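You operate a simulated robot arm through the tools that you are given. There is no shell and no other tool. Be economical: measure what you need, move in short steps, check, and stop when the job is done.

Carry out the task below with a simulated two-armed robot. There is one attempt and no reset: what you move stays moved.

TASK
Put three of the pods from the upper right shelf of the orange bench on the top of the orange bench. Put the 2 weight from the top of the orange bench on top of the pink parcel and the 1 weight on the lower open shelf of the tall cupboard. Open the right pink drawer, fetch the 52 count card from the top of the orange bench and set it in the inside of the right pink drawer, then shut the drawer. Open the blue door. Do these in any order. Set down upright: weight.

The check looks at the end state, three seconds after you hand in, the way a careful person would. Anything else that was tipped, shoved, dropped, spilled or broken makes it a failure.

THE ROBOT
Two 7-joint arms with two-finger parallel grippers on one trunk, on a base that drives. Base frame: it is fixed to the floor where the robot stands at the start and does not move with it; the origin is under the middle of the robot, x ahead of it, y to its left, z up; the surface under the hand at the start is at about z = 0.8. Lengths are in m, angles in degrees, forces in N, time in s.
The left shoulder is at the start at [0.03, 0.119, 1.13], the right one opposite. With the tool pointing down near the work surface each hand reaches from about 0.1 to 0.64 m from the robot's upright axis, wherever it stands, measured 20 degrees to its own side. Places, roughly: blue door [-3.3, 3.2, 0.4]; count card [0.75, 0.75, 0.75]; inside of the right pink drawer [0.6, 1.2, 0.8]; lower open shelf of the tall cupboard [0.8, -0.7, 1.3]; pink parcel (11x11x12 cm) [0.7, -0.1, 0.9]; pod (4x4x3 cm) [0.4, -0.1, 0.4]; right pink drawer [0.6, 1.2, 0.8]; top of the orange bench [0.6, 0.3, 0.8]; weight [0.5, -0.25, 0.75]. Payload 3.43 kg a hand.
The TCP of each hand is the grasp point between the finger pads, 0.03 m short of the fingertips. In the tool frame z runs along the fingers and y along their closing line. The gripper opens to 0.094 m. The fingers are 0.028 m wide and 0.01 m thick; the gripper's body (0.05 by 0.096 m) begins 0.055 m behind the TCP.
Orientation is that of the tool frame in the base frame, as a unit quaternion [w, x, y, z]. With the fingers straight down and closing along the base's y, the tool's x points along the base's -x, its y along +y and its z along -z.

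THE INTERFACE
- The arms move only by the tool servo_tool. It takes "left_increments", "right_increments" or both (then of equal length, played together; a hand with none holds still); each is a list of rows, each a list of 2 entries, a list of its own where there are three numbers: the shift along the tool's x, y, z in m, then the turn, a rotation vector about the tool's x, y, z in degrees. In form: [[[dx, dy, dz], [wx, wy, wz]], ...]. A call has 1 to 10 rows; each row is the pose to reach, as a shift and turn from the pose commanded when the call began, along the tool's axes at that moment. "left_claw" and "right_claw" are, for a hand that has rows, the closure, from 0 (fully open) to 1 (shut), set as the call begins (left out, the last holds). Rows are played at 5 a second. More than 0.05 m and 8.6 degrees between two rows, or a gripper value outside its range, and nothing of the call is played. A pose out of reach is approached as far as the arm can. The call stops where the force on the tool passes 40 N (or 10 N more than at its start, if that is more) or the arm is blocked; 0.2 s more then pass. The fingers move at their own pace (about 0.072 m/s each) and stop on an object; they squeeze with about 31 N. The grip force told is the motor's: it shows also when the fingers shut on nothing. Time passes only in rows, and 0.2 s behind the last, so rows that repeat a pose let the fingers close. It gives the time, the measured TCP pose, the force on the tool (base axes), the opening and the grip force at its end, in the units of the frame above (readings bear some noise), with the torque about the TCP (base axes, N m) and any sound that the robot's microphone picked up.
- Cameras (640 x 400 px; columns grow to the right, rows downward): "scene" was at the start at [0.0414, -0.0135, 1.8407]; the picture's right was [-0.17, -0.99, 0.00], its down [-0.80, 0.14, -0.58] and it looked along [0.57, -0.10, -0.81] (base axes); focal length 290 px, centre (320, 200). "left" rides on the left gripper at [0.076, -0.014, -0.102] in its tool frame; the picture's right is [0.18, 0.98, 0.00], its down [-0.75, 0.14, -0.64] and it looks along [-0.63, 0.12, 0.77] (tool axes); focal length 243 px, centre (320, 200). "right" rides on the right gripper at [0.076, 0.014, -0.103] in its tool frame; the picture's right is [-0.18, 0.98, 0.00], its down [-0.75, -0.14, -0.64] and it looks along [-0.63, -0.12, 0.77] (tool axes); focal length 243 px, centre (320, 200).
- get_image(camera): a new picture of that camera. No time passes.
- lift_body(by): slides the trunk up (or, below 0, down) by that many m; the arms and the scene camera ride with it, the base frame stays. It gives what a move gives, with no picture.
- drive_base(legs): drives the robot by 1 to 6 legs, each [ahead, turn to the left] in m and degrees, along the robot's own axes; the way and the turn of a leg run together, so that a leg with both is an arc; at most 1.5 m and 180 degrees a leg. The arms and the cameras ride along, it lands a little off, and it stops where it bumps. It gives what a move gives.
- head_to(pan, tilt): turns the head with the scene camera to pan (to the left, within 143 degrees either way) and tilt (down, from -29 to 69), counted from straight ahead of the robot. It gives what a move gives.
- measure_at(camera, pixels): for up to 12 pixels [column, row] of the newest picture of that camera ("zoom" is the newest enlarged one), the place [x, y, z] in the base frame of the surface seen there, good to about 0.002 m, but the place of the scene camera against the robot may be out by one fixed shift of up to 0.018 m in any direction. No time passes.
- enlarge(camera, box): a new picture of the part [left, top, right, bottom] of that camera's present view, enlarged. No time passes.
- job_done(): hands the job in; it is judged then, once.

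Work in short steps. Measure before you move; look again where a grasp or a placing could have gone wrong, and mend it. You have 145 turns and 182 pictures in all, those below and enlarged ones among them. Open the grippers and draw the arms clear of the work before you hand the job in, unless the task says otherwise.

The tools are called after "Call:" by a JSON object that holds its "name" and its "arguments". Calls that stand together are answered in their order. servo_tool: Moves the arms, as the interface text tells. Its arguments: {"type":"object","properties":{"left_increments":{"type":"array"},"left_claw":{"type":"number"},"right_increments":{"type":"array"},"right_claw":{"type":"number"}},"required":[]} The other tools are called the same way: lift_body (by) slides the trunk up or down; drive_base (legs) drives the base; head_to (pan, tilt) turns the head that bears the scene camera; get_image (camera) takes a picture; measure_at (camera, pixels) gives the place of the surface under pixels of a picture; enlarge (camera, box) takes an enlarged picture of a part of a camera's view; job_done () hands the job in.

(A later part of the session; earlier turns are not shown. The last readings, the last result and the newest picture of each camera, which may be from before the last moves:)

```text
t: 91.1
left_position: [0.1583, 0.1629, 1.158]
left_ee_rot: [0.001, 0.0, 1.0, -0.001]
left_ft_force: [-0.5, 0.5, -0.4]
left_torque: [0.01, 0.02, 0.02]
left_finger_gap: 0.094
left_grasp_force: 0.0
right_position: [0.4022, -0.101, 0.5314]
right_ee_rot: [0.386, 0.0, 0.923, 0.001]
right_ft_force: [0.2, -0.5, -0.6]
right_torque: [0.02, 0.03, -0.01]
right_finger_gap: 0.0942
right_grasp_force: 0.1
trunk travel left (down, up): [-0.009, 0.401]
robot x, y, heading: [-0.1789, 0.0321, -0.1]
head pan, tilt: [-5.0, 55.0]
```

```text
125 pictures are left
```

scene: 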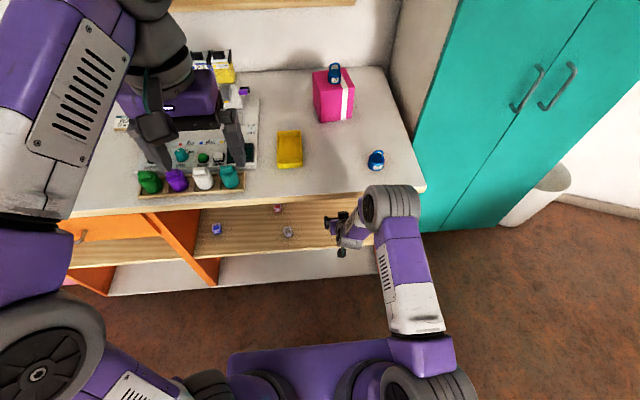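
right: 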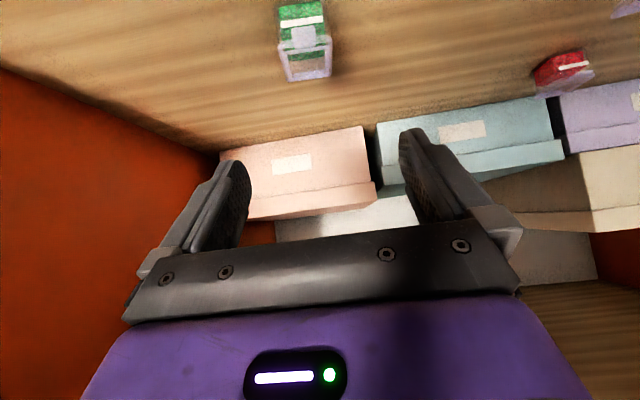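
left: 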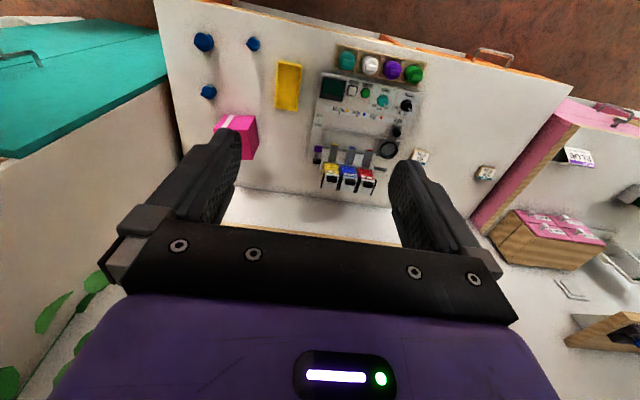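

Green pod at (305,45). Measuring its faces from close up.

Call:
{"name": "measure_at", "arguments": {"camera": "right", "pixels": [[282, 25], [302, 25], [323, 25], [284, 60], [308, 65], [331, 60], [291, 77], [330, 74], [308, 72], [303, 40]]}}

Call:
{"name": "enlarge", "arguments": {"camera": "right", "box": [240, 0, 380, 90]}}

```text
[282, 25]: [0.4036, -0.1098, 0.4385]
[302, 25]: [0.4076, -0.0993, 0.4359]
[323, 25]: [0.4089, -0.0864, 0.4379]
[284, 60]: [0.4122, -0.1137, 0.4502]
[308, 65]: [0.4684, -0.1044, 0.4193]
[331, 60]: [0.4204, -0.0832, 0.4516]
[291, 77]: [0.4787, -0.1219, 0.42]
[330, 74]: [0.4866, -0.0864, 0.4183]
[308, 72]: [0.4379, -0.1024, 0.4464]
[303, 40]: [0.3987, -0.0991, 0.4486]
```

```text
4.44 times, centred on (310, 45) of right
```

zoom: 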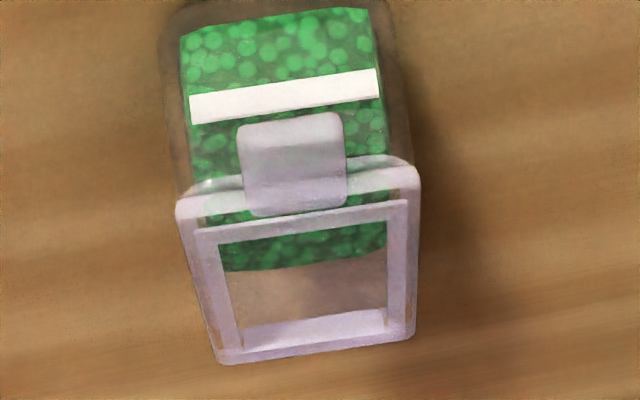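

Pod centre about (0.423,-0.099), sides at y ±17 mm, closed lid with latch in front. I lower around its sides.

Call:
{"name": "servo_tool", "arguments": {"right_increments": [[[0.015, 0.001, 0.022], [0, 0, 0]], [[0.03, 0.002, 0.044], [0, 0, 0]], [[0.0445, 0.002, 0.064], [0, 0, 0]]]}}

Call:
{"name": "get_image", "arguments": {"camera": "right"}}

```text
t: 91.9
left_position: [0.158, 0.1636, 1.157]
left_ee_rot: [0.001, 0.0, 1.0, 0.0]
left_ft_force: [-0.1, 0.2, -0.1]
left_torque: [0.02, -0.02, 0.01]
left_finger_gap: 0.0941
left_grasp_force: 0.0
right_position: [0.4189, -0.0976, 0.4538]
right_ee_rot: [0.387, -0.001, 0.922, 0.002]
right_ft_force: [0.1, -0.4, 0.5]
right_torque: [0.02, 0.02, -0.02]
right_finger_gap: 0.0939
right_grasp_force: 0.0
trunk travel left (down, up): [-0.009, 0.401]
robot x, y, heading: [-0.1778, 0.0274, -0.1]
head pan, tilt: [-5.0, 55.0]
```

```text
123 pictures are left
```

right: 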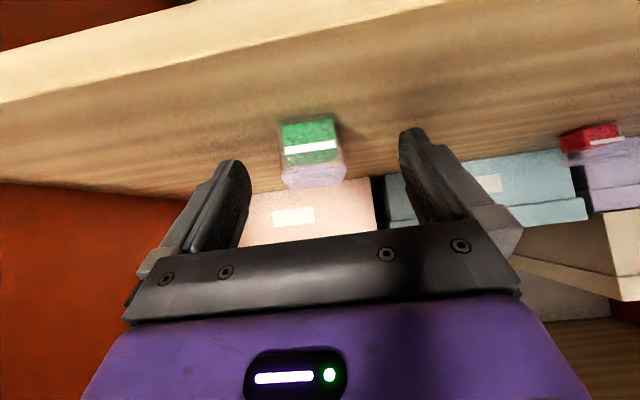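

The pod lies between the fingers. Closing.

Call:
{"name": "servo_tool", "arguments": {"right_increments": [[[0, 0, 0], [0, 0, 0]], [[0, 0, 0], [0, 0, 0]], [[0, 0, 0], [0, 0, 0]], [[0, 0, 0], [0, 0, 0]], [[0, 0, 0], [0, 0, 0]]], "right_claw": 1}}

Call:
{"name": "servo_tool", "arguments": {"right_increments": [[[-0.01, 0, -0.01], [0, 0, 0]], [[-0.025, 0, -0.025], [0, 0, 0]], [[-0.04, 0, -0.04], [0, 0, 0]], [[-0.055, 0, -0.055], [0, 0, 0]]]}}

Call:
{"name": "get_image", "arguments": {"camera": "right"}}

```text
t: 93.1
left_position: [0.1577, 0.1625, 1.1565]
left_ee_rot: [0.002, 0.0, 1.0, -0.001]
left_ft_force: [0.6, -1.2, 0.0]
left_torque: [-0.03, -0.01, -0.02]
left_finger_gap: 0.0941
left_grasp_force: 0.0
right_position: [0.4187, -0.0974, 0.4543]
right_ee_rot: [0.387, -0.001, 0.922, 0.001]
right_ft_force: [0.9, 0.2, 0.6]
right_torque: [-0.04, 0.02, 0.0]
right_finger_gap: 0.0347
right_grasp_force: 31.2
trunk travel left (down, up): [-0.009, 0.401]
robot x, y, heading: [-0.1774, 0.0278, 0.2]
head pan, tilt: [-5.0, 55.0]
```

```text
t: 94.1
left_position: [0.1586, 0.1624, 1.1562]
left_ee_rot: [0.002, 0.0, 1.0, -0.001]
left_ft_force: [-0.3, -0.4, 0.4]
left_torque: [0.03, 0.0, 0.01]
left_finger_gap: 0.094
left_grasp_force: 0.1
right_position: [0.4179, -0.0986, 0.5344]
right_ee_rot: [0.386, -0.001, 0.923, 0.001]
right_ft_force: [0.2, -0.2, -0.6]
right_torque: [0.01, 0.0, -0.01]
right_finger_gap: 0.0349
right_grasp_force: 31.2
trunk travel left (down, up): [-0.009, 0.401]
robot x, y, heading: [-0.1784, 0.0254, 0.2]
head pan, tilt: [-5.0, 55.0]
```

```text
122 pictures are left
```

right: 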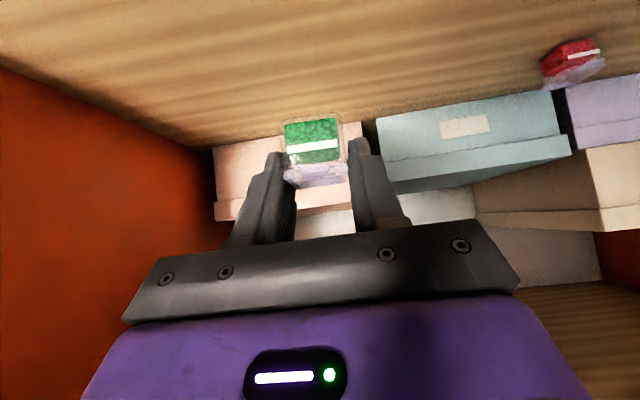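

Green pod held (35 mm). I back out of the shelf, raise the trunk, and bring it over the bench top.

Call:
{"name": "drive_base", "arguments": {"legs": [[-0.25, 0]]}}

Call:
{"name": "lift_body", "arguments": {"by": 0.385}}

Call:
{"name": "drive_base", "arguments": {"legs": [[0.32, 0]]}}

Call:
{"name": "get_image", "arguments": {"camera": "right"}}

Call:
{"name": "get_image", "arguments": {"camera": "scene"}}

```text
t: 95.9
left_position: [-0.0832, 0.1624, 1.1574]
left_ee_rot: [0.001, 0.001, 1.0, 0.0]
left_ft_force: [0.2, -0.1, -0.8]
left_torque: [0.0, 0.01, 0.0]
left_finger_gap: 0.0939
left_grasp_force: 0.1
right_position: [0.1771, -0.1002, 0.5348]
right_ee_rot: [0.387, 0.0, 0.922, 0.0]
right_ft_force: [0.1, 0.0, 0.1]
right_torque: [-0.01, 0.0, -0.01]
right_finger_gap: 0.035
right_grasp_force: 30.4
trunk travel left (down, up): [-0.009, 0.401]
robot x, y, heading: [-0.4185, 0.0294, -0.2]
head pan, tilt: [-5.0, 55.0]
```

```text
t: 99.6
left_position: [-0.0832, 0.1627, 1.5422]
left_ee_rot: [0.001, 0.001, 1.0, -0.001]
left_ft_force: [-0.4, -0.6, 0.1]
left_torque: [-0.01, 0.03, -0.01]
left_finger_gap: 0.0942
left_grasp_force: 0.0
right_position: [0.1773, -0.1008, 0.9195]
right_ee_rot: [0.385, 0.001, 0.923, 0.0]
right_ft_force: [-0.2, -0.6, -0.3]
right_torque: [0.0, 0.05, -0.01]
right_finger_gap: 0.0348
right_grasp_force: 30.6
trunk travel left (down, up): [-0.394, 0.016]
robot x, y, heading: [-0.4206, 0.0318, 0.2]
head pan, tilt: [-5.0, 55.0]
```

```text
t: 101.7
left_position: [0.2388, 0.1647, 1.5415]
left_ee_rot: [0.001, -0.002, 1.0, -0.001]
left_ft_force: [0.5, -0.5, 0.3]
left_torque: [-0.01, 0.02, -0.02]
left_finger_gap: 0.0942
left_grasp_force: 0.1
right_position: [0.5014, -0.0949, 0.9195]
right_ee_rot: [0.385, -0.003, 0.923, 0.003]
right_ft_force: [-0.4, -0.5, 0.0]
right_torque: [-0.01, 0.04, -0.02]
right_finger_gap: 0.0349
right_grasp_force: 30.8
trunk travel left (down, up): [-0.394, 0.016]
robot x, y, heading: [-0.0992, 0.0273, 0.3]
head pan, tilt: [-5.0, 55.0]
```

```text
121 pictures are left
```

right: 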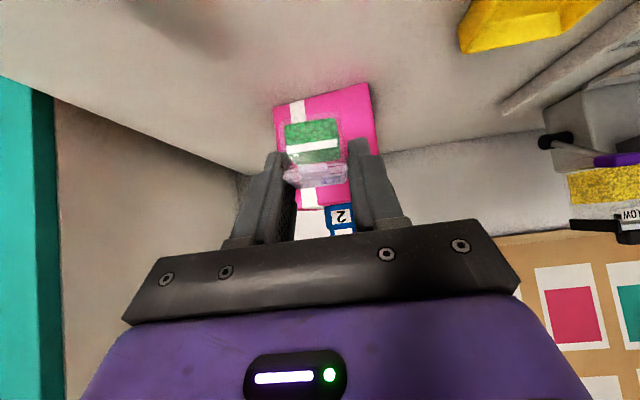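

```text
120 pictures are left
```

scene: 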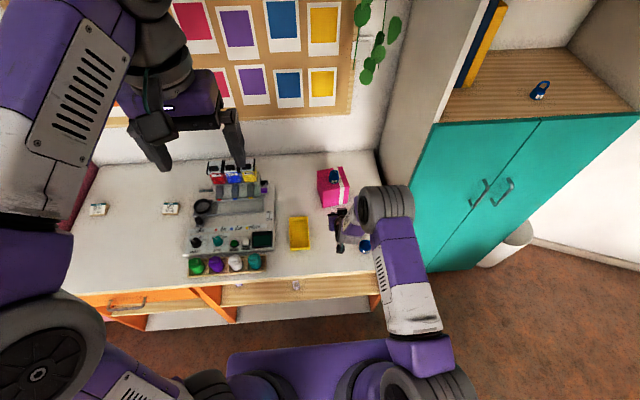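

The hand is at (0.501,-0.095,0.92). I shift 2 cm left (away from the 3 weight) and lower the pod to the bench top.

Call:
{"name": "servo_tool", "arguments": {"right_increments": [[[0.0, 0.02, 0.0], [0, 0, 0]], [[0.02, 0.02, 0.02], [0, 0, 0]], [[0.04, 0.02, 0.04], [0, 0, 0]], [[0.052, 0.02, 0.052], [0, 0, 0]], [[0.0575, 0.02, 0.0575], [0, 0, 0]]]}}

Call:
{"name": "servo_tool", "arguments": {"right_increments": [[[0.0008, 0, 0.0008], [0, 0, 0]], [[0.0016, 0, 0.0016], [0, 0, 0]]]}}

Call:
{"name": "get_image", "arguments": {"camera": "right"}}

```text
t: 102.9
left_position: [0.2408, 0.1634, 1.5411]
left_ee_rot: [0.0, -0.002, 1.0, -0.001]
left_ft_force: [0.1, -0.4, -0.3]
left_torque: [0.0, 0.04, 0.01]
left_finger_gap: 0.0941
left_grasp_force: 0.1
right_position: [0.5016, -0.0765, 0.8394]
right_ee_rot: [0.386, -0.002, 0.923, 0.002]
right_ft_force: [0.6, -0.9, 0.3]
right_torque: [-0.02, 0.05, 0.03]
right_finger_gap: 0.0349
right_grasp_force: 31.0
trunk travel left (down, up): [-0.394, 0.016]
robot x, y, heading: [-0.0963, 0.0284, 0.3]
head pan, tilt: [-5.0, 55.0]
```

```text
t: 103.5
left_position: [0.2394, 0.1639, 1.542]
left_ee_rot: [0.0, -0.002, 1.0, -0.001]
left_ft_force: [0.1, 0.1, 0.2]
left_torque: [-0.02, -0.03, 0.01]
left_finger_gap: 0.0942
left_grasp_force: 0.1
right_position: [0.5017, -0.075, 0.8376]
right_ee_rot: [0.387, -0.001, 0.922, 0.001]
right_ft_force: [0.0, 0.1, 0.8]
right_torque: [-0.04, -0.02, -0.01]
right_finger_gap: 0.0348
right_grasp_force: 30.9
trunk travel left (down, up): [-0.394, 0.016]
robot x, y, heading: [-0.0951, 0.0299, 0.3]
head pan, tilt: [-5.0, 55.0]
```

```text
119 pictures are left
```

right: 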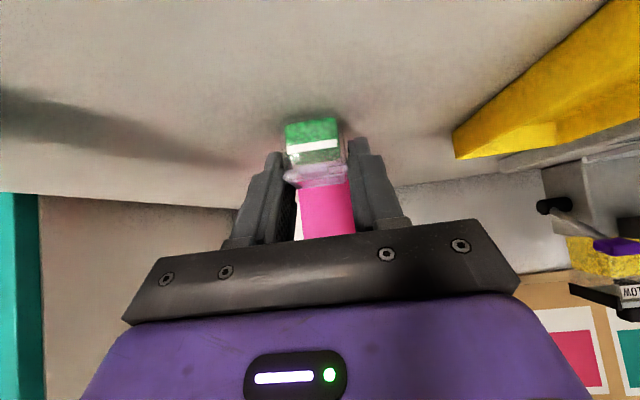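

Nearly there (z 0.8376, expected 0.835). Two mm more, to contact.

Call:
{"name": "servo_tool", "arguments": {"right_increments": [[[0.0008, 0, 0.0008], [0, 0, 0]], [[0.0016, 0, 0.0016], [0, 0, 0]]]}}

```text
t: 104.1
left_position: [0.2392, 0.1655, 1.5426]
left_ee_rot: [0.001, -0.003, 1.0, -0.001]
left_ft_force: [0.3, -0.7, -0.6]
left_torque: [-0.04, 0.03, -0.02]
left_finger_gap: 0.094
left_grasp_force: 0.0
right_position: [0.5023, -0.0763, 0.8359]
right_ee_rot: [0.387, -0.002, 0.922, 0.001]
right_ft_force: [1.3, -0.3, 1.1]
right_torque: [-0.04, 0.01, 0.0]
right_finger_gap: 0.0351
right_grasp_force: 30.8
trunk travel left (down, up): [-0.394, 0.016]
robot x, y, heading: [-0.098, 0.0288, 0.3]
head pan, tilt: [-5.0, 55.0]
```

Call:
{"name": "servo_tool", "arguments": {"right_increments": [[[0.0007, 0, 0.0007], [0, 0, 0]], [[0.0014, 0, 0.0014], [0, 0, 0]]]}}

```text
t: 104.7
left_position: [0.2383, 0.1659, 1.5431]
left_ee_rot: [0.001, -0.002, 1.0, -0.001]
left_ft_force: [0.3, 0.4, 0.1]
left_torque: [-0.02, 0.02, -0.01]
left_finger_gap: 0.0939
left_grasp_force: 0.0
right_position: [0.5026, -0.0746, 0.8343]
right_ee_rot: [0.389, -0.002, 0.921, 0.002]
right_ft_force: [-2.4, -1.7, 15.6]
right_torque: [-0.06, 0.22, 0.01]
right_finger_gap: 0.0349
right_grasp_force: 31.5
trunk travel left (down, up): [-0.394, 0.016]
robot x, y, heading: [-0.0949, 0.0268, 0.5]
head pan, tilt: [-5.0, 55.0]
```

Firm contact. Opening and retreating upward and back.

Call:
{"name": "servo_tool", "arguments": {"right_increments": [[[0, 0, 0], [0, 0, 0]], [[0, 0, 0], [0, 0, 0]], [[0, 0, 0], [0, 0, 0]], [[0, 0, 0], [0, 0, 0]], [[0, 0, -0.03], [0, 0, 0]], [[-0.02, 0, -0.05], [0, 0, 0]], [[-0.04, 0, -0.07], [0, 0, 0]], [[-0.06, 0, -0.07], [0, 0, 0]]], "right_claw": 0}}

Call:
{"name": "get_image", "arguments": {"camera": "right"}}

```text
t: 106.5
left_position: [0.2397, 0.1638, 1.5419]
left_ee_rot: [0.001, -0.003, 1.0, -0.001]
left_ft_force: [-0.2, 0.0, 1.3]
left_torque: [-0.01, 0.0, 0.02]
left_finger_gap: 0.0938
left_grasp_force: 0.1
right_position: [0.4953, -0.0752, 0.9252]
right_ee_rot: [0.386, -0.003, 0.922, 0.002]
right_ft_force: [-0.2, 0.4, -0.8]
right_torque: [-0.01, 0.02, 0.0]
right_finger_gap: 0.0941
right_grasp_force: 0.1
trunk travel left (down, up): [-0.394, 0.016]
robot x, y, heading: [-0.0927, 0.0289, 0.1]
head pan, tilt: [-5.0, 55.0]
```

```text
118 pictures are left
```

right: 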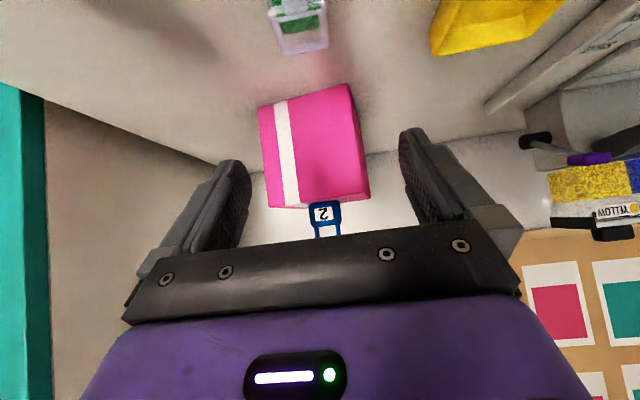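

Green pod stands. Repeating for the clear pod: back out, lower, shift the hand left 0.17 m and drive in.

Call:
{"name": "drive_base", "arguments": {"legs": [[-0.32, 0]]}}

Call:
{"name": "lift_body", "arguments": {"by": -0.385}}

Call:
{"name": "servo_tool", "arguments": {"right_increments": [[[0, 0.04, 0], [0, 0, 0]], [[0, 0.08, 0], [0, 0, 0]], [[0, 0.12, 0], [0, 0, 0]], [[0, 0.16, 0], [0, 0, 0]], [[0, 0.168, 0], [0, 0, 0]]]}}

Call:
{"name": "get_image", "arguments": {"camera": "right"}}

Call:
{"name": "get_image", "arguments": {"camera": "scene"}}

```text
t: 108.6
left_position: [-0.0791, 0.166, 1.5427]
left_ee_rot: [0.002, -0.01, 1.0, -0.001]
left_ft_force: [0.5, 0.8, 0.7]
left_torque: [0.04, -0.03, 0.01]
left_finger_gap: 0.0941
left_grasp_force: 0.1
right_position: [0.1799, -0.07, 0.9257]
right_ee_rot: [0.387, -0.01, 0.922, 0.005]
right_ft_force: [-0.2, 0.2, 1.0]
right_torque: [-0.01, 0.05, 0.05]
right_finger_gap: 0.0938
right_grasp_force: 0.1
trunk travel left (down, up): [-0.394, 0.016]
robot x, y, heading: [-0.412, 0.0219, 1.7]
head pan, tilt: [-5.0, 55.0]
```

```text
t: 112.3
left_position: [-0.0794, 0.1675, 1.1579]
left_ee_rot: [0.0, -0.011, 1.0, -0.001]
left_ft_force: [-0.2, -1.0, 0.2]
left_torque: [0.0, -0.03, 0.0]
left_finger_gap: 0.0939
left_grasp_force: 0.1
right_position: [0.1812, -0.0694, 0.5403]
right_ee_rot: [0.387, -0.01, 0.922, 0.005]
right_ft_force: [-0.4, 0.0, -0.4]
right_torque: [-0.01, -0.05, -0.04]
right_finger_gap: 0.0942
right_grasp_force: 0.1
trunk travel left (down, up): [-0.009, 0.401]
robot x, y, heading: [-0.4116, 0.0244, 1.2]
head pan, tilt: [-5.0, 55.0]
```

```text
t: 113.5
left_position: [-0.0807, 0.1659, 1.1569]
left_ee_rot: [0.002, -0.01, 1.0, -0.001]
left_ft_force: [0.7, 0.6, -0.8]
left_torque: [0.02, 0.03, -0.01]
left_finger_gap: 0.0938
left_grasp_force: 0.1
right_position: [0.1765, 0.0981, 0.5399]
right_ee_rot: [0.386, -0.01, 0.923, 0.004]
right_ft_force: [-0.1, -0.7, 1.1]
right_torque: [-0.02, 0.0, 0.01]
right_finger_gap: 0.0942
right_grasp_force: 0.1
trunk travel left (down, up): [-0.009, 0.401]
robot x, y, heading: [-0.4155, 0.0282, 0.9]
head pan, tilt: [-5.0, 55.0]
```

```text
117 pictures are left
```

right: 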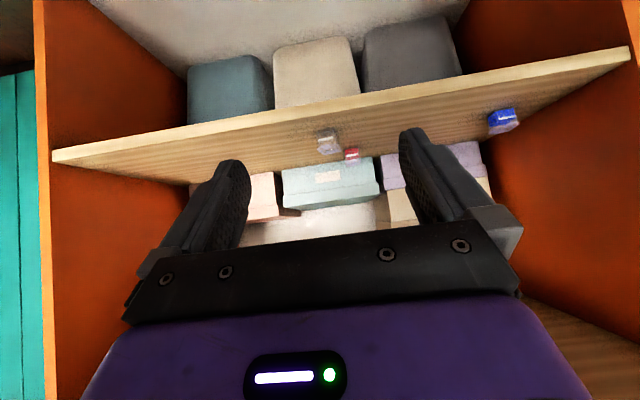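

```text
116 pictures are left
```

scene: 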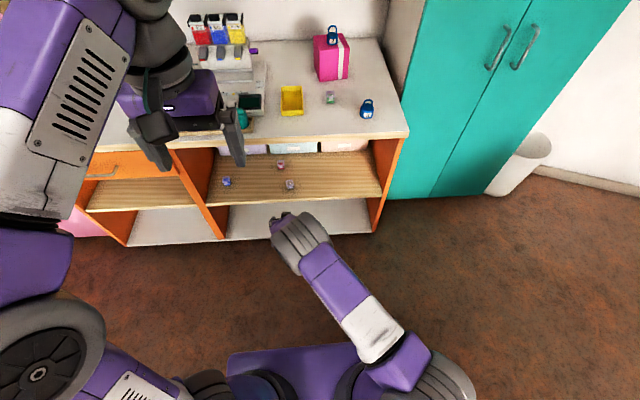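

The posture changed a bit; I check the elbow and forearm places before driving in.

Call:
{"name": "measure_at", "arguments": {"camera": "scene", "pixels": [[305, 225], [320, 235], [290, 240], [283, 222], [300, 265], [276, 215], [290, 187], [281, 166], [227, 182]]}}

Call:
{"name": "measure_at", "arguments": {"camera": "right", "pixels": [[328, 140], [350, 155], [500, 120]]}}

```text
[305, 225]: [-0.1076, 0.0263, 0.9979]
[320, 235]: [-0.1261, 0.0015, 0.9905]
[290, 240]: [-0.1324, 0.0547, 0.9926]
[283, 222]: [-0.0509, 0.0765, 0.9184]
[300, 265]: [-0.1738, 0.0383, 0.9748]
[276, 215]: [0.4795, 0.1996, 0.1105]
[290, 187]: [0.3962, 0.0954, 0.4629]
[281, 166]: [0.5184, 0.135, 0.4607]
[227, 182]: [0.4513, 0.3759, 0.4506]
```

```text
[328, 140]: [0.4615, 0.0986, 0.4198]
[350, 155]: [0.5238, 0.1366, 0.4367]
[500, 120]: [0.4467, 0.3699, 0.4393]
```

The elbow stays about 0.28 m behind the hand, so it is clear. Driving in 0.225 m.

Call:
{"name": "drive_base", "arguments": {"legs": [[0.225, -1.0]]}}

Call:
{"name": "get_image", "arguments": {"camera": "right"}}

```text
t: 115.2
left_position: [0.1473, 0.1609, 1.1557]
left_ee_rot: [0.001, 0.0, 1.0, -0.001]
left_ft_force: [0.3, 0.4, -0.3]
left_torque: [-0.02, 0.03, 0.01]
left_finger_gap: 0.0938
left_grasp_force: 0.1
right_position: [0.3998, 0.0883, 0.5385]
right_ee_rot: [0.386, 0.001, 0.923, 0.0]
right_ft_force: [0.0, 0.0, 0.6]
right_torque: [-0.01, 0.02, -0.01]
right_finger_gap: 0.0943
right_grasp_force: 0.1
trunk travel left (down, up): [-0.009, 0.401]
robot x, y, heading: [-0.1926, 0.0273, -0.2]
head pan, tilt: [-5.0, 55.0]
```

```text
115 pictures are left
```

right: 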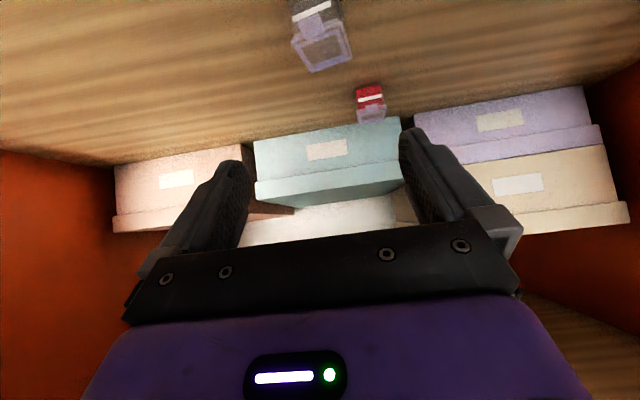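

The clear pod is at (320,40), somewhat turned. I zoom and measure.

Call:
{"name": "enlarge", "arguments": {"camera": "right", "box": [250, 0, 410, 100]}}

Call:
{"name": "measure_at", "arguments": {"camera": "zoom", "pixels": [[170, 150], [370, 80], [235, 280], [405, 230], [300, 275], [180, 200], [390, 170], [270, 40]]}}

```text
4.00 times, centred on (330, 50) of right
```

zoom: 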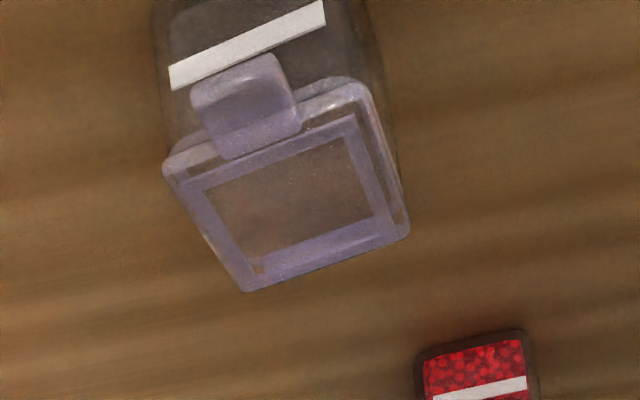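

```text
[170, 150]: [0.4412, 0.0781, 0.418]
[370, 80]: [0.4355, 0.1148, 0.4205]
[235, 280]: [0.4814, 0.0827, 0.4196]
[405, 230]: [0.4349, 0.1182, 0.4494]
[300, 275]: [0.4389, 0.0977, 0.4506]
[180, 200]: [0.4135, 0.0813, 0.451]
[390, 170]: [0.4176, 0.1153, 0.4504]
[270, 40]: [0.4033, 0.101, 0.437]
```

The pod is centred at (0.422,0.098), turned about +15°. I turn the hand 15° to match, then lower.

Call:
{"name": "servo_tool", "arguments": {"right_increments": [[[0, 0.005, 0], [-5.3, 0, -5.3]], [[-0.012, 0.009, 0.012], [-10.6, 0, -10.6]], [[0.01, 0.009, 0.034], [-10.6, 0, -10.6]], [[0.03, 0.009, 0.054], [-10.6, 0, -10.6]], [[0.0465, 0.009, 0.0705], [-10.6, 0, -10.6]]]}}

Call:
{"name": "get_image", "arguments": {"camera": "right"}}

```text
t: 116.5
left_position: [0.1464, 0.1606, 1.1573]
left_ee_rot: [0.001, 0.0, 1.0, 0.0]
left_ft_force: [-0.5, 0.9, -0.2]
left_torque: [-0.01, 0.0, -0.03]
left_finger_gap: 0.0942
left_grasp_force: 0.1
right_position: [0.4178, 0.0962, 0.4583]
right_ee_rot: [0.384, -0.12, 0.914, 0.05]
right_ft_force: [0.6, -0.3, 0.4]
right_torque: [-0.02, 0.0, 0.0]
right_finger_gap: 0.0941
right_grasp_force: 0.1
trunk travel left (down, up): [-0.009, 0.401]
robot x, y, heading: [-0.1956, 0.0276, 0.1]
head pan, tilt: [-5.0, 55.0]
```

```text
113 pictures are left
```

right: 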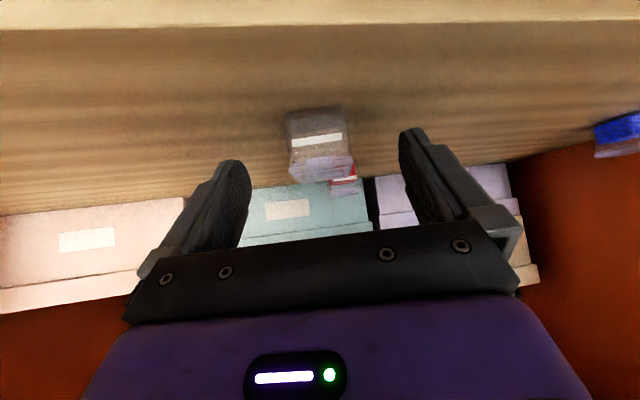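

Aligned. A few mm lower, then close and lift.

Call:
{"name": "servo_tool", "arguments": {"right_increments": [[[0.0025, 0, 0.0025], [0, 0, 0]]]}}

Call:
{"name": "servo_tool", "arguments": {"right_increments": [[[0, 0, 0], [0, 0, 0]], [[0, 0, 0], [0, 0, 0]], [[0, 0, 0], [0, 0, 0]], [[0, 0, 0], [0, 0, 0]], [[0, 0, 0], [0, 0, 0]]], "right_claw": 1}}

Call:
{"name": "servo_tool", "arguments": {"right_increments": [[[-0.01, 0, -0.01], [0, 0, 0]], [[-0.025, 0, -0.025], [0, 0, 0]], [[-0.04, 0, -0.04], [0, 0, 0]], [[-0.055, 0, -0.055], [0, 0, 0]]]}}

Call:
{"name": "get_image", "arguments": {"camera": "right"}}

```text
t: 116.8
left_position: [0.1464, 0.162, 1.1576]
left_ee_rot: [0.001, 0.0, 1.0, -0.001]
left_ft_force: [0.1, -0.2, 0.6]
left_torque: [0.06, 0.01, -0.03]
left_finger_gap: 0.0942
left_grasp_force: 0.1
right_position: [0.4185, 0.0983, 0.4545]
right_ee_rot: [0.383, -0.121, 0.915, 0.051]
right_ft_force: [0.2, -0.4, 0.2]
right_torque: [0.01, -0.01, 0.01]
right_finger_gap: 0.094
right_grasp_force: 0.0
trunk travel left (down, up): [-0.009, 0.401]
robot x, y, heading: [-0.1948, 0.0272, -0.1]
head pan, tilt: [-5.0, 55.0]
```

```text
t: 118.0
left_position: [0.1456, 0.1618, 1.1563]
left_ee_rot: [0.0, 0.0, 1.0, 0.0]
left_ft_force: [0.4, -0.2, -0.6]
left_torque: [-0.02, -0.03, 0.01]
left_finger_gap: 0.0941
left_grasp_force: 0.1
right_position: [0.4183, 0.0976, 0.4539]
right_ee_rot: [0.383, -0.121, 0.914, 0.051]
right_ft_force: [-0.4, 0.2, 0.3]
right_torque: [0.01, -0.02, 0.01]
right_finger_gap: 0.0339
right_grasp_force: 31.0
trunk travel left (down, up): [-0.009, 0.401]
robot x, y, heading: [-0.1924, 0.0275, -0.1]
head pan, tilt: [-5.0, 55.0]
```

```text
t: 119.0
left_position: [0.1464, 0.1613, 1.1572]
left_ee_rot: [0.0, 0.0, 1.0, -0.001]
left_ft_force: [-0.4, 0.5, 0.5]
left_torque: [0.04, -0.01, -0.01]
left_finger_gap: 0.0942
left_grasp_force: 0.1
right_position: [0.416, 0.0989, 0.5316]
right_ee_rot: [0.383, -0.121, 0.915, 0.051]
right_ft_force: [0.2, -0.1, 0.8]
right_torque: [0.0, -0.01, -0.03]
right_finger_gap: 0.0334
right_grasp_force: 31.0
trunk travel left (down, up): [-0.009, 0.401]
robot x, y, heading: [-0.1905, 0.0319, 0.0]
head pan, tilt: [-5.0, 55.0]
```

```text
112 pictures are left
```

right: 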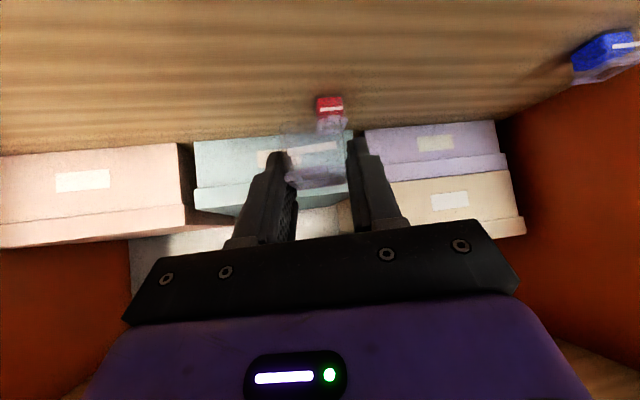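

Clear pod held. Back out, raise, and move it over the front right of the top at about (0.40,-0.05).

Call:
{"name": "drive_base", "arguments": {"legs": [[-0.25, 0]]}}

Call:
{"name": "lift_body", "arguments": {"by": 0.385}}

Call:
{"name": "servo_tool", "arguments": {"right_increments": [[[0.007, -0.036, -0.007], [0, 0, 0]], [[0.014, -0.072, -0.014], [0, 0, 0]], [[0.021, -0.108, -0.021], [5.3, 0, 5.3]], [[0.0272, -0.143, -0.0272], [10.6, 0, 10.6]]]}}

Call:
{"name": "drive_base", "arguments": {"legs": [[0.235, 0]]}}

Call:
{"name": "get_image", "arguments": {"camera": "right"}}

```text
t: 120.8
left_position: [-0.0972, 0.1626, 1.1564]
left_ee_rot: [0.001, -0.004, 1.0, -0.001]
left_ft_force: [-0.4, 0.3, -0.9]
left_torque: [-0.02, -0.02, 0.01]
left_finger_gap: 0.0941
left_grasp_force: 0.0
right_position: [0.1739, 0.1045, 0.5311]
right_ee_rot: [0.383, -0.126, 0.914, 0.053]
right_ft_force: [-0.4, -0.3, 0.5]
right_torque: [0.0, 0.02, -0.01]
right_finger_gap: 0.0332
right_grasp_force: 31.0
trunk travel left (down, up): [-0.009, 0.401]
robot x, y, heading: [-0.4328, 0.0252, 0.4]
head pan, tilt: [-5.0, 55.0]
```

```text
t: 124.5
left_position: [-0.0967, 0.1626, 1.5414]
left_ee_rot: [0.001, -0.004, 1.0, -0.001]
left_ft_force: [0.0, -0.8, 0.4]
left_torque: [-0.01, -0.04, -0.03]
left_finger_gap: 0.0939
left_grasp_force: 0.0
right_position: [0.1738, 0.1048, 0.9161]
right_ee_rot: [0.383, -0.125, 0.914, 0.053]
right_ft_force: [0.2, 0.4, 0.3]
right_torque: [-0.01, 0.01, -0.03]
right_finger_gap: 0.0331
right_grasp_force: 31.5
trunk travel left (down, up): [-0.394, 0.016]
robot x, y, heading: [-0.4319, 0.0278, 0.3]
head pan, tilt: [-5.0, 55.0]
```

```text
t: 125.5
left_position: [-0.0961, 0.1622, 1.5422]
left_ee_rot: [0.001, -0.005, 1.0, 0.0]
left_ft_force: [-0.7, 0.2, 0.5]
left_torque: [0.01, -0.03, 0.0]
left_finger_gap: 0.094
left_grasp_force: 0.1
right_position: [0.1761, -0.0459, 0.9179]
right_ee_rot: [0.387, -0.003, 0.922, 0.002]
right_ft_force: [0.0, 0.0, -0.3]
right_torque: [0.0, -0.03, 0.03]
right_finger_gap: 0.0334
right_grasp_force: 31.4
trunk travel left (down, up): [-0.394, 0.016]
robot x, y, heading: [-0.4315, 0.0251, 0.7]
head pan, tilt: [-5.0, 55.0]
```

```text
t: 127.3
left_position: [0.1343, 0.1655, 1.5416]
left_ee_rot: [0.0, -0.004, 1.0, -0.001]
left_ft_force: [0.5, 0.0, 0.4]
left_torque: [0.02, -0.01, -0.02]
left_finger_gap: 0.0942
left_grasp_force: 0.0
right_position: [0.4089, -0.0415, 0.9169]
right_ee_rot: [0.387, -0.005, 0.922, 0.002]
right_ft_force: [0.6, 0.4, 0.8]
right_torque: [-0.02, -0.03, 0.0]
right_finger_gap: 0.0336
right_grasp_force: 31.3
trunk travel left (down, up): [-0.394, 0.016]
robot x, y, heading: [-0.2004, 0.0258, 0.6]
head pan, tilt: [-5.0, 55.0]
```

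```text
111 pictures are left
```

right: 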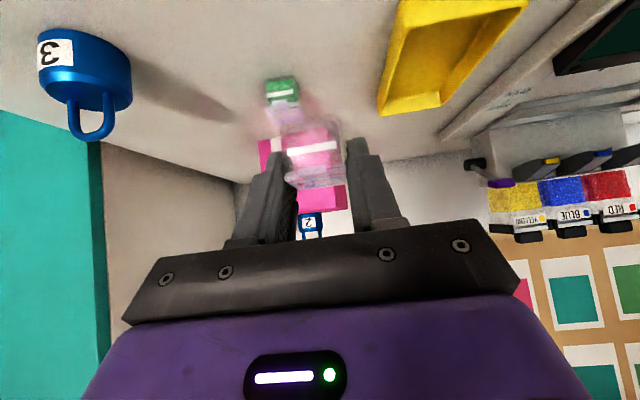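

I shift slightly back and right to (0.401,-0.053) and lower.

Call:
{"name": "servo_tool", "arguments": {"right_increments": [[[0.006, -0.012, -0.006], [0, 0, 0]], [[0.026, -0.012, 0.014], [0, 0, 0]], [[0.046, -0.012, 0.034], [0, 0, 0]], [[0.057, -0.012, 0.046], [0, 0, 0]], [[0.0625, -0.012, 0.0515], [0, 0, 0]]]}}

Call:
{"name": "servo_tool", "arguments": {"right_increments": [[[0.001, 0, 0.001], [0, 0, 0]]]}}

Call:
{"name": "get_image", "arguments": {"camera": "right"}}

```text
t: 128.5
left_position: [0.1344, 0.1648, 1.5434]
left_ee_rot: [0.0, -0.004, 1.0, -0.001]
left_ft_force: [0.2, 0.0, -0.1]
left_torque: [-0.01, -0.03, -0.01]
left_finger_gap: 0.0938
left_grasp_force: 0.1
right_position: [0.402, -0.0523, 0.8374]
right_ee_rot: [0.387, -0.004, 0.922, 0.003]
right_ft_force: [0.3, 0.1, 0.2]
right_torque: [0.01, 0.0, 0.01]
right_finger_gap: 0.0333
right_grasp_force: 31.1
trunk travel left (down, up): [-0.394, 0.016]
robot x, y, heading: [-0.2056, 0.0296, 0.6]
head pan, tilt: [-5.0, 55.0]
```

```text
t: 128.9
left_position: [0.135, 0.1658, 1.5425]
left_ee_rot: [0.002, -0.005, 1.0, -0.001]
left_ft_force: [0.4, 0.4, 0.4]
left_torque: [0.02, 0.02, 0.02]
left_finger_gap: 0.0942
left_grasp_force: 0.0
right_position: [0.4022, -0.0541, 0.8347]
right_ee_rot: [0.387, -0.005, 0.922, 0.004]
right_ft_force: [-1.1, 0.2, -0.6]
right_torque: [0.0, -0.01, 0.03]
right_finger_gap: 0.0334
right_grasp_force: 30.7
trunk travel left (down, up): [-0.394, 0.016]
robot x, y, heading: [-0.2015, 0.0272, 1.0]
head pan, tilt: [-5.0, 55.0]
```

```text
110 pictures are left
```

right: 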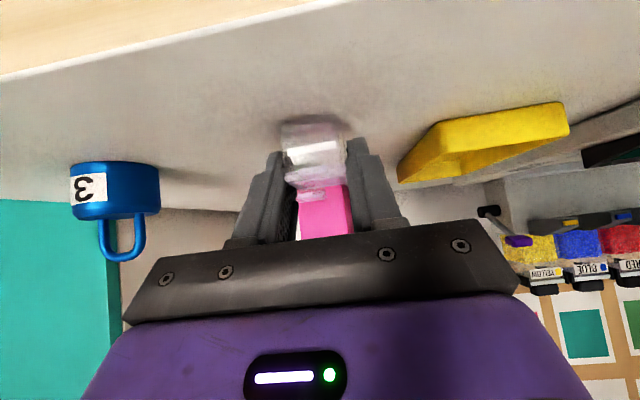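

One or two mm more to contact.

Call:
{"name": "servo_tool", "arguments": {"right_increments": [[[0.0008, 0, 0.0008], [0, 0, 0]], [[0.0014, 0, 0.0014], [0, 0, 0]]]}}

```text
t: 129.5
left_position: [0.1336, 0.1657, 1.5413]
left_ee_rot: [0.001, -0.005, 1.0, -0.001]
left_ft_force: [0.1, -0.6, 0.6]
left_torque: [-0.01, -0.04, -0.02]
left_finger_gap: 0.0941
left_grasp_force: 0.0
right_position: [0.4007, -0.052, 0.8337]
right_ee_rot: [0.387, -0.004, 0.922, 0.003]
right_ft_force: [-0.9, 0.5, 3.9]
right_torque: [0.04, 0.0, -0.03]
right_finger_gap: 0.0336
right_grasp_force: 30.4
trunk travel left (down, up): [-0.394, 0.016]
robot x, y, heading: [-0.1984, 0.0271, 0.6]
head pan, tilt: [-5.0, 55.0]
```

Contact. Opening and retreating.

Call:
{"name": "servo_tool", "arguments": {"right_increments": [[[0, 0, 0], [0, 0, 0]], [[0, 0, 0], [0, 0, 0]], [[0, 0, 0], [0, 0, 0]], [[0, 0, 0], [0, 0, 0]], [[0, 0, -0.03], [0, 0, 0]], [[-0.02, 0, -0.05], [0, 0, 0]], [[-0.04, 0, -0.07], [0, 0, 0]], [[-0.06, 0, -0.07], [0, 0, 0]]], "right_claw": 0}}

Call:
{"name": "drive_base", "arguments": {"legs": [[-0.22, 0]]}}

Call:
{"name": "get_image", "arguments": {"camera": "scene"}}

Call:
{"name": "get_image", "arguments": {"camera": "right"}}

```text
t: 131.3
left_position: [0.1345, 0.1652, 1.5424]
left_ee_rot: [0.001, -0.004, 1.0, -0.001]
left_ft_force: [0.5, -0.6, 0.2]
left_torque: [0.0, 0.0, 0.02]
left_finger_gap: 0.0942
left_grasp_force: 0.1
right_position: [0.3976, -0.0535, 0.9262]
right_ee_rot: [0.386, -0.005, 0.922, 0.003]
right_ft_force: [0.7, 0.4, 0.2]
right_torque: [0.03, 0.0, 0.02]
right_finger_gap: 0.0935
right_grasp_force: 0.0
trunk travel left (down, up): [-0.394, 0.016]
robot x, y, heading: [-0.1976, 0.0246, 0.6]
head pan, tilt: [-5.0, 55.0]
```

```text
t: 133.0
left_position: [-0.0889, 0.1622, 1.5423]
left_ee_rot: [0.001, -0.002, 1.0, 0.0]
left_ft_force: [0.5, 0.1, -0.2]
left_torque: [0.04, 0.01, 0.02]
left_finger_gap: 0.094
left_grasp_force: 0.0
right_position: [0.1728, -0.0579, 0.9258]
right_ee_rot: [0.386, -0.002, 0.923, 0.001]
right_ft_force: [0.5, 0.4, 0.3]
right_torque: [0.0, 0.0, -0.05]
right_finger_gap: 0.0939
right_grasp_force: 0.1
trunk travel left (down, up): [-0.394, 0.016]
robot x, y, heading: [-0.4265, 0.0246, 0.4]
head pan, tilt: [-5.0, 55.0]
```

```text
109 pictures are left
```

scene: 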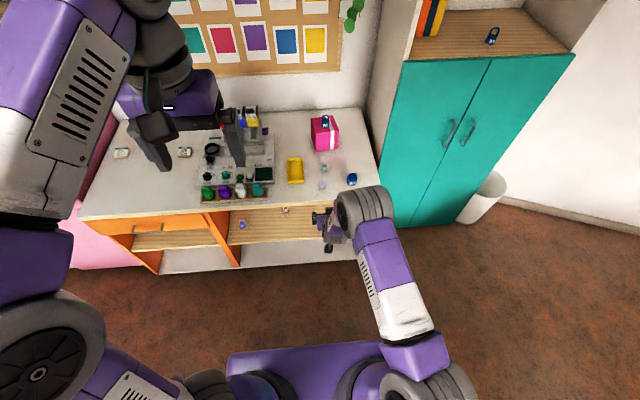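

```text
108 pictures are left
```

right: 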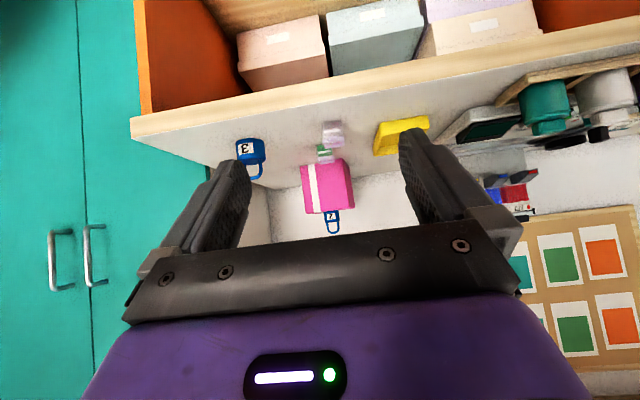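

Both pods stand on the top. Next I plan the blue pod (242,223): I check the divider position and free space on the top left of the console.

Call:
{"name": "enlarge", "arguments": {"camera": "scene", "box": [70, 120, 350, 280]}}

Call:
{"name": "measure_at", "arguments": {"camera": "scene", "pixels": [[200, 200], [197, 183], [205, 150], [122, 153], [185, 153], [150, 190], [234, 230], [232, 215], [242, 224], [240, 262], [105, 180], [286, 211]]}}

```text
2.29 times, centred on (210, 200) of scene
```

zoom: 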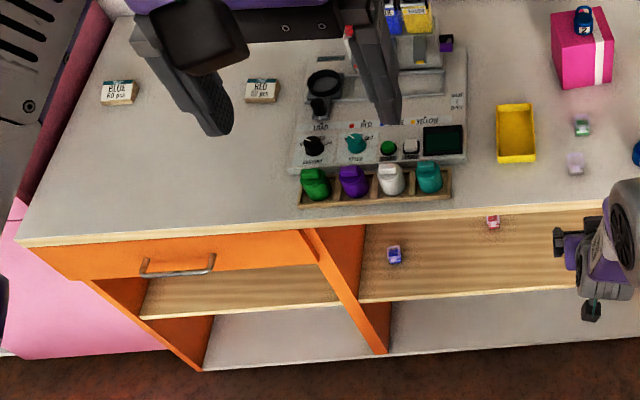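

```text
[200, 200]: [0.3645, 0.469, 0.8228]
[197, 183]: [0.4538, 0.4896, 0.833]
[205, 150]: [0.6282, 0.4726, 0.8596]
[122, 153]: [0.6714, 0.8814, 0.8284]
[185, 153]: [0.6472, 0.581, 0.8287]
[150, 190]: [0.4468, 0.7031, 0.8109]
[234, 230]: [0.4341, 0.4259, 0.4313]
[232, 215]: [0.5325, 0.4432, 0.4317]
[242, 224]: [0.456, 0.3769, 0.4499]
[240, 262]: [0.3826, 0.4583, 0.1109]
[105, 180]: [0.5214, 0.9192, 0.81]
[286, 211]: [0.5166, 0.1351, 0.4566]
```

Divider face at y≈0.44; free top at y 0.52–0.95. I drive 0.42 m to +y to serve the blue pod with the right hand.

Call:
{"name": "drive_base", "arguments": {"legs": [[0, 89.6], [0.42, 0], [0, -90]]}}

Call:
{"name": "lift_body", "arguments": {"by": -0.385}}

Call:
{"name": "get_image", "arguments": {"camera": "right"}}

Call:
{"name": "get_image", "arguments": {"camera": "scene"}}

```text
t: 143.3
left_position: [-0.1003, 0.5853, 1.5424]
left_ee_rot: [0.0, -0.011, 1.0, -0.001]
left_ft_force: [0.2, 0.2, -1.0]
left_torque: [0.01, 0.04, 0.0]
left_finger_gap: 0.0939
left_grasp_force: 0.0
right_position: [0.165, 0.3713, 0.9269]
right_ee_rot: [0.386, -0.011, 0.922, 0.005]
right_ft_force: [0.8, -0.4, -0.1]
right_torque: [-0.01, 0.01, 0.01]
right_finger_gap: 0.0939
right_grasp_force: 0.1
trunk travel left (down, up): [-0.394, 0.016]
robot x, y, heading: [-0.4343, 0.4478, 1.1]
head pan, tilt: [-5.0, 55.0]
```

```text
t: 147.0
left_position: [-0.101, 0.586, 1.1573]
left_ee_rot: [0.001, -0.011, 1.0, -0.002]
left_ft_force: [-0.1, -0.6, -0.8]
left_torque: [0.0, 0.0, -0.02]
left_finger_gap: 0.0937
left_grasp_force: 0.0
right_position: [0.1651, 0.3718, 0.5409]
right_ee_rot: [0.386, -0.012, 0.922, 0.006]
right_ft_force: [-0.8, -1.0, -0.4]
right_torque: [-0.03, 0.0, 0.02]
right_finger_gap: 0.0939
right_grasp_force: 0.1
trunk travel left (down, up): [-0.009, 0.401]
robot x, y, heading: [-0.433, 0.4468, 1.5]
head pan, tilt: [-5.0, 55.0]
```

```text
106 pictures are left
```

right: 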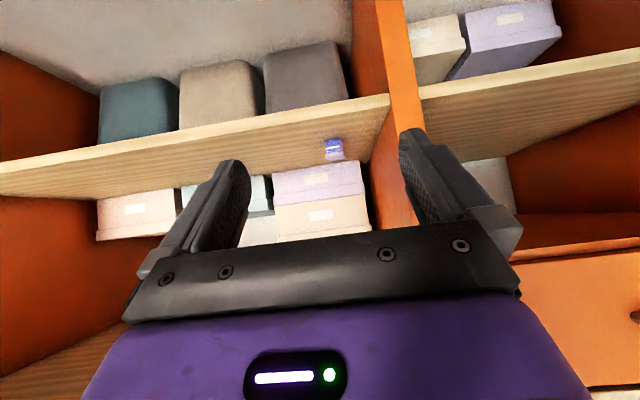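

```text
105 pictures are left
```

scene: 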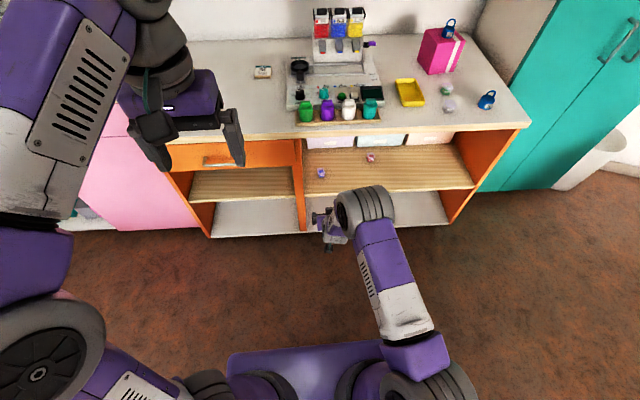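

I narrow the grip, and extend the arm 7 cm more so the forearm stays farther from the bench edge.

Call:
{"name": "servo_tool", "arguments": {"right_increments": [[[-0.017, 0.005, 0.017], [0, 0, 0]], [[-0.034, 0.01, 0.034], [0, 0, 0]], [[-0.05, 0.015, 0.05], [0, 0, 0]]], "right_claw": 0.35}}

Call:
{"name": "enlarge", "arguments": {"camera": "scene", "box": [280, 130, 480, 280]}}

Call:
{"name": "get_image", "arguments": {"camera": "right"}}

```text
t: 147.8
left_position: [-0.1002, 0.5858, 1.1569]
left_ee_rot: [0.001, -0.011, 1.0, -0.001]
left_ft_force: [0.6, 0.0, 0.2]
left_torque: [0.01, 0.04, 0.02]
left_finger_gap: 0.0942
left_grasp_force: 0.0
right_position: [0.2372, 0.3885, 0.5419]
right_ee_rot: [0.386, -0.011, 0.923, 0.006]
right_ft_force: [-0.4, 0.0, 0.1]
right_torque: [0.02, 0.02, 0.01]
right_finger_gap: 0.0609
right_grasp_force: 0.0
trunk travel left (down, up): [-0.009, 0.401]
robot x, y, heading: [-0.4332, 0.4419, 1.0]
head pan, tilt: [-5.0, 55.0]
```

```text
2.67 times, centred on (380, 205) of scene
```

zoom: 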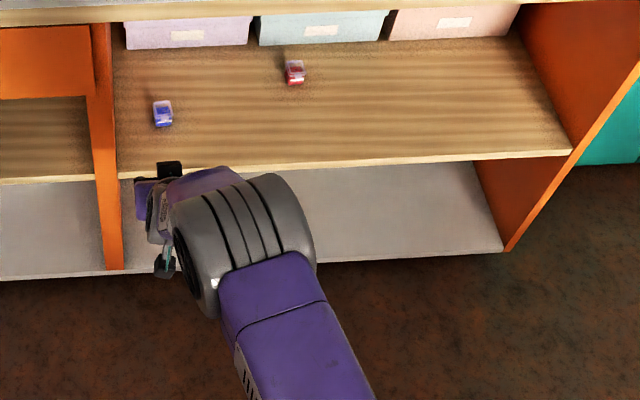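

```text
103 pictures are left
```

right: 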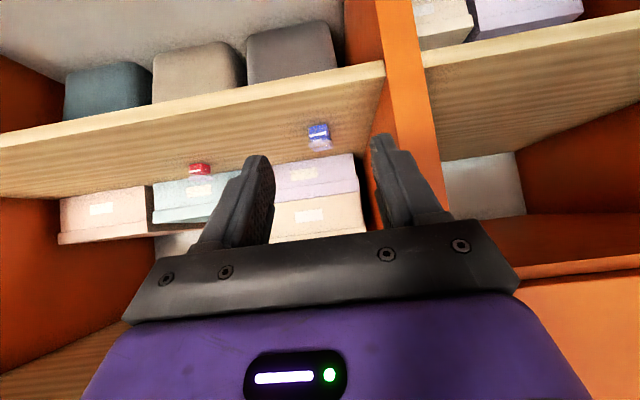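

Call:
{"name": "measure_at", "arguments": {"camera": "zoom", "pixels": [[210, 190], [270, 190], [190, 260], [180, 195], [165, 230], [145, 200], [160, 170], [163, 110]]}}

Call:
{"name": "measure_at", "arguments": {"camera": "right", "pixels": [[318, 130], [310, 130], [328, 130], [320, 146], [398, 160], [382, 110], [405, 200]]}}

```text
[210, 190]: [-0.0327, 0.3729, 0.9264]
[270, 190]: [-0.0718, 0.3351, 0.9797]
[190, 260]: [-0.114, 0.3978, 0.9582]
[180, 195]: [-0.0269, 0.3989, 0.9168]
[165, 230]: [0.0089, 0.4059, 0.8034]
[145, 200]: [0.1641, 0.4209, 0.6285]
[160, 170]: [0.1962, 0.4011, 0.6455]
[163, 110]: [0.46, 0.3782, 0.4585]
```

```text
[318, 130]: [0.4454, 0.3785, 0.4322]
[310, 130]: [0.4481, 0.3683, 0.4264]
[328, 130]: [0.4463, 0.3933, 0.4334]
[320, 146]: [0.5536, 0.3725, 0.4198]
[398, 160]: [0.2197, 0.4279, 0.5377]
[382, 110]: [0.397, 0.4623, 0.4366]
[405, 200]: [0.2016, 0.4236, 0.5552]
```

Elbow is well back. Pod centre ≈(0.463,0.381). Driving in 0.21 m with a 1° heading correction.

Call:
{"name": "drive_base", "arguments": {"legs": [[0.21, -1.0]]}}

Call:
{"name": "get_image", "arguments": {"camera": "right"}}

Call:
{"name": "enlarge", "arguments": {"camera": "right", "box": [240, 0, 400, 100]}}

```text
t: 149.4
left_position: [0.1131, 0.5808, 1.1555]
left_ee_rot: [0.001, 0.0, 1.0, -0.001]
left_ft_force: [-0.1, 0.5, 0.1]
left_torque: [-0.02, -0.01, -0.03]
left_finger_gap: 0.0939
left_grasp_force: 0.1
right_position: [0.446, 0.3766, 0.5402]
right_ee_rot: [0.386, 0.001, 0.923, 0.0]
right_ft_force: [-0.7, -0.2, -0.2]
right_torque: [0.0, 0.0, 0.01]
right_finger_gap: 0.0611
right_grasp_force: 0.1
trunk travel left (down, up): [-0.009, 0.401]
robot x, y, heading: [-0.2251, 0.4463, -0.1]
head pan, tilt: [-5.0, 55.0]
```

```text
102 pictures are left
```

right: 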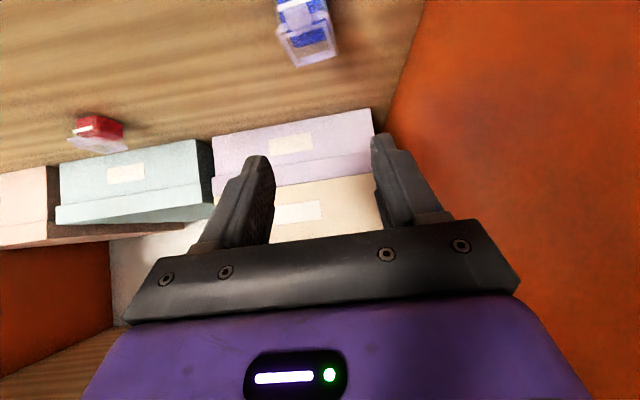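

```text
4.00 times, centred on (320, 50) of right
```

zoom: 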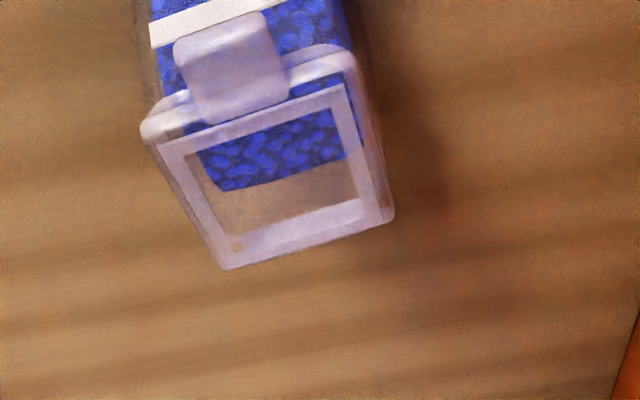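

Call:
{"name": "measure_at", "arguments": {"camera": "zoom", "pixels": [[150, 130], [345, 62], [225, 260], [385, 212], [165, 140], [345, 90], [235, 245], [365, 205], [300, 235], [270, 20]]}}

```text
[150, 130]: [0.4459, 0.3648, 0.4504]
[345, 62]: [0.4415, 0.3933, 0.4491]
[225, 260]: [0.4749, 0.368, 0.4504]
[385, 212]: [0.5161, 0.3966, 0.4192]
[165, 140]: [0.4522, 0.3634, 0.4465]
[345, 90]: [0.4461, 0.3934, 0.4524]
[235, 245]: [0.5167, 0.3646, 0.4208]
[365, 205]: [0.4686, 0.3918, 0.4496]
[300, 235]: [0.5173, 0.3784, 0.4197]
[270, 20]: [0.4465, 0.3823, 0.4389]
```

Centre (0.458,0.380), yaw about +9°. Turning the hand 9° and lowering.

Call:
{"name": "servo_tool", "arguments": {"right_increments": [[[0, 0.002, 0], [-3.2, 0, -3.2]], [[-0.005, 0.003, 0.005], [-6.4, 0, -6.4]], [[0.02, 0.003, 0.03], [-6.4, 0, -6.4]], [[0.04, 0.003, 0.05], [-6.4, 0, -6.4]], [[0.055, 0.003, 0.065], [-6.4, 0, -6.4]]]}}

Call:
{"name": "get_image", "arguments": {"camera": "right"}}

```text
t: 150.6
left_position: [0.1129, 0.5808, 1.1566]
left_ee_rot: [0.001, 0.0, 1.0, -0.001]
left_ft_force: [0.2, 0.0, -0.2]
left_torque: [-0.01, 0.02, -0.03]
left_finger_gap: 0.0941
left_grasp_force: 0.0
right_position: [0.4554, 0.3794, 0.4564]
right_ee_rot: [0.385, -0.074, 0.92, 0.031]
right_ft_force: [-1.0, 0.1, 0.6]
right_torque: [-0.01, 0.0, -0.01]
right_finger_gap: 0.061
right_grasp_force: 0.0
trunk travel left (down, up): [-0.009, 0.401]
robot x, y, heading: [-0.2236, 0.4444, -0.2]
head pan, tilt: [-5.0, 55.0]
```

```text
100 pictures are left
```

right: 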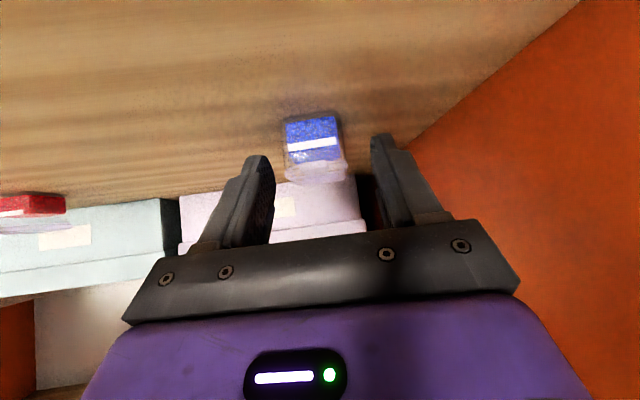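

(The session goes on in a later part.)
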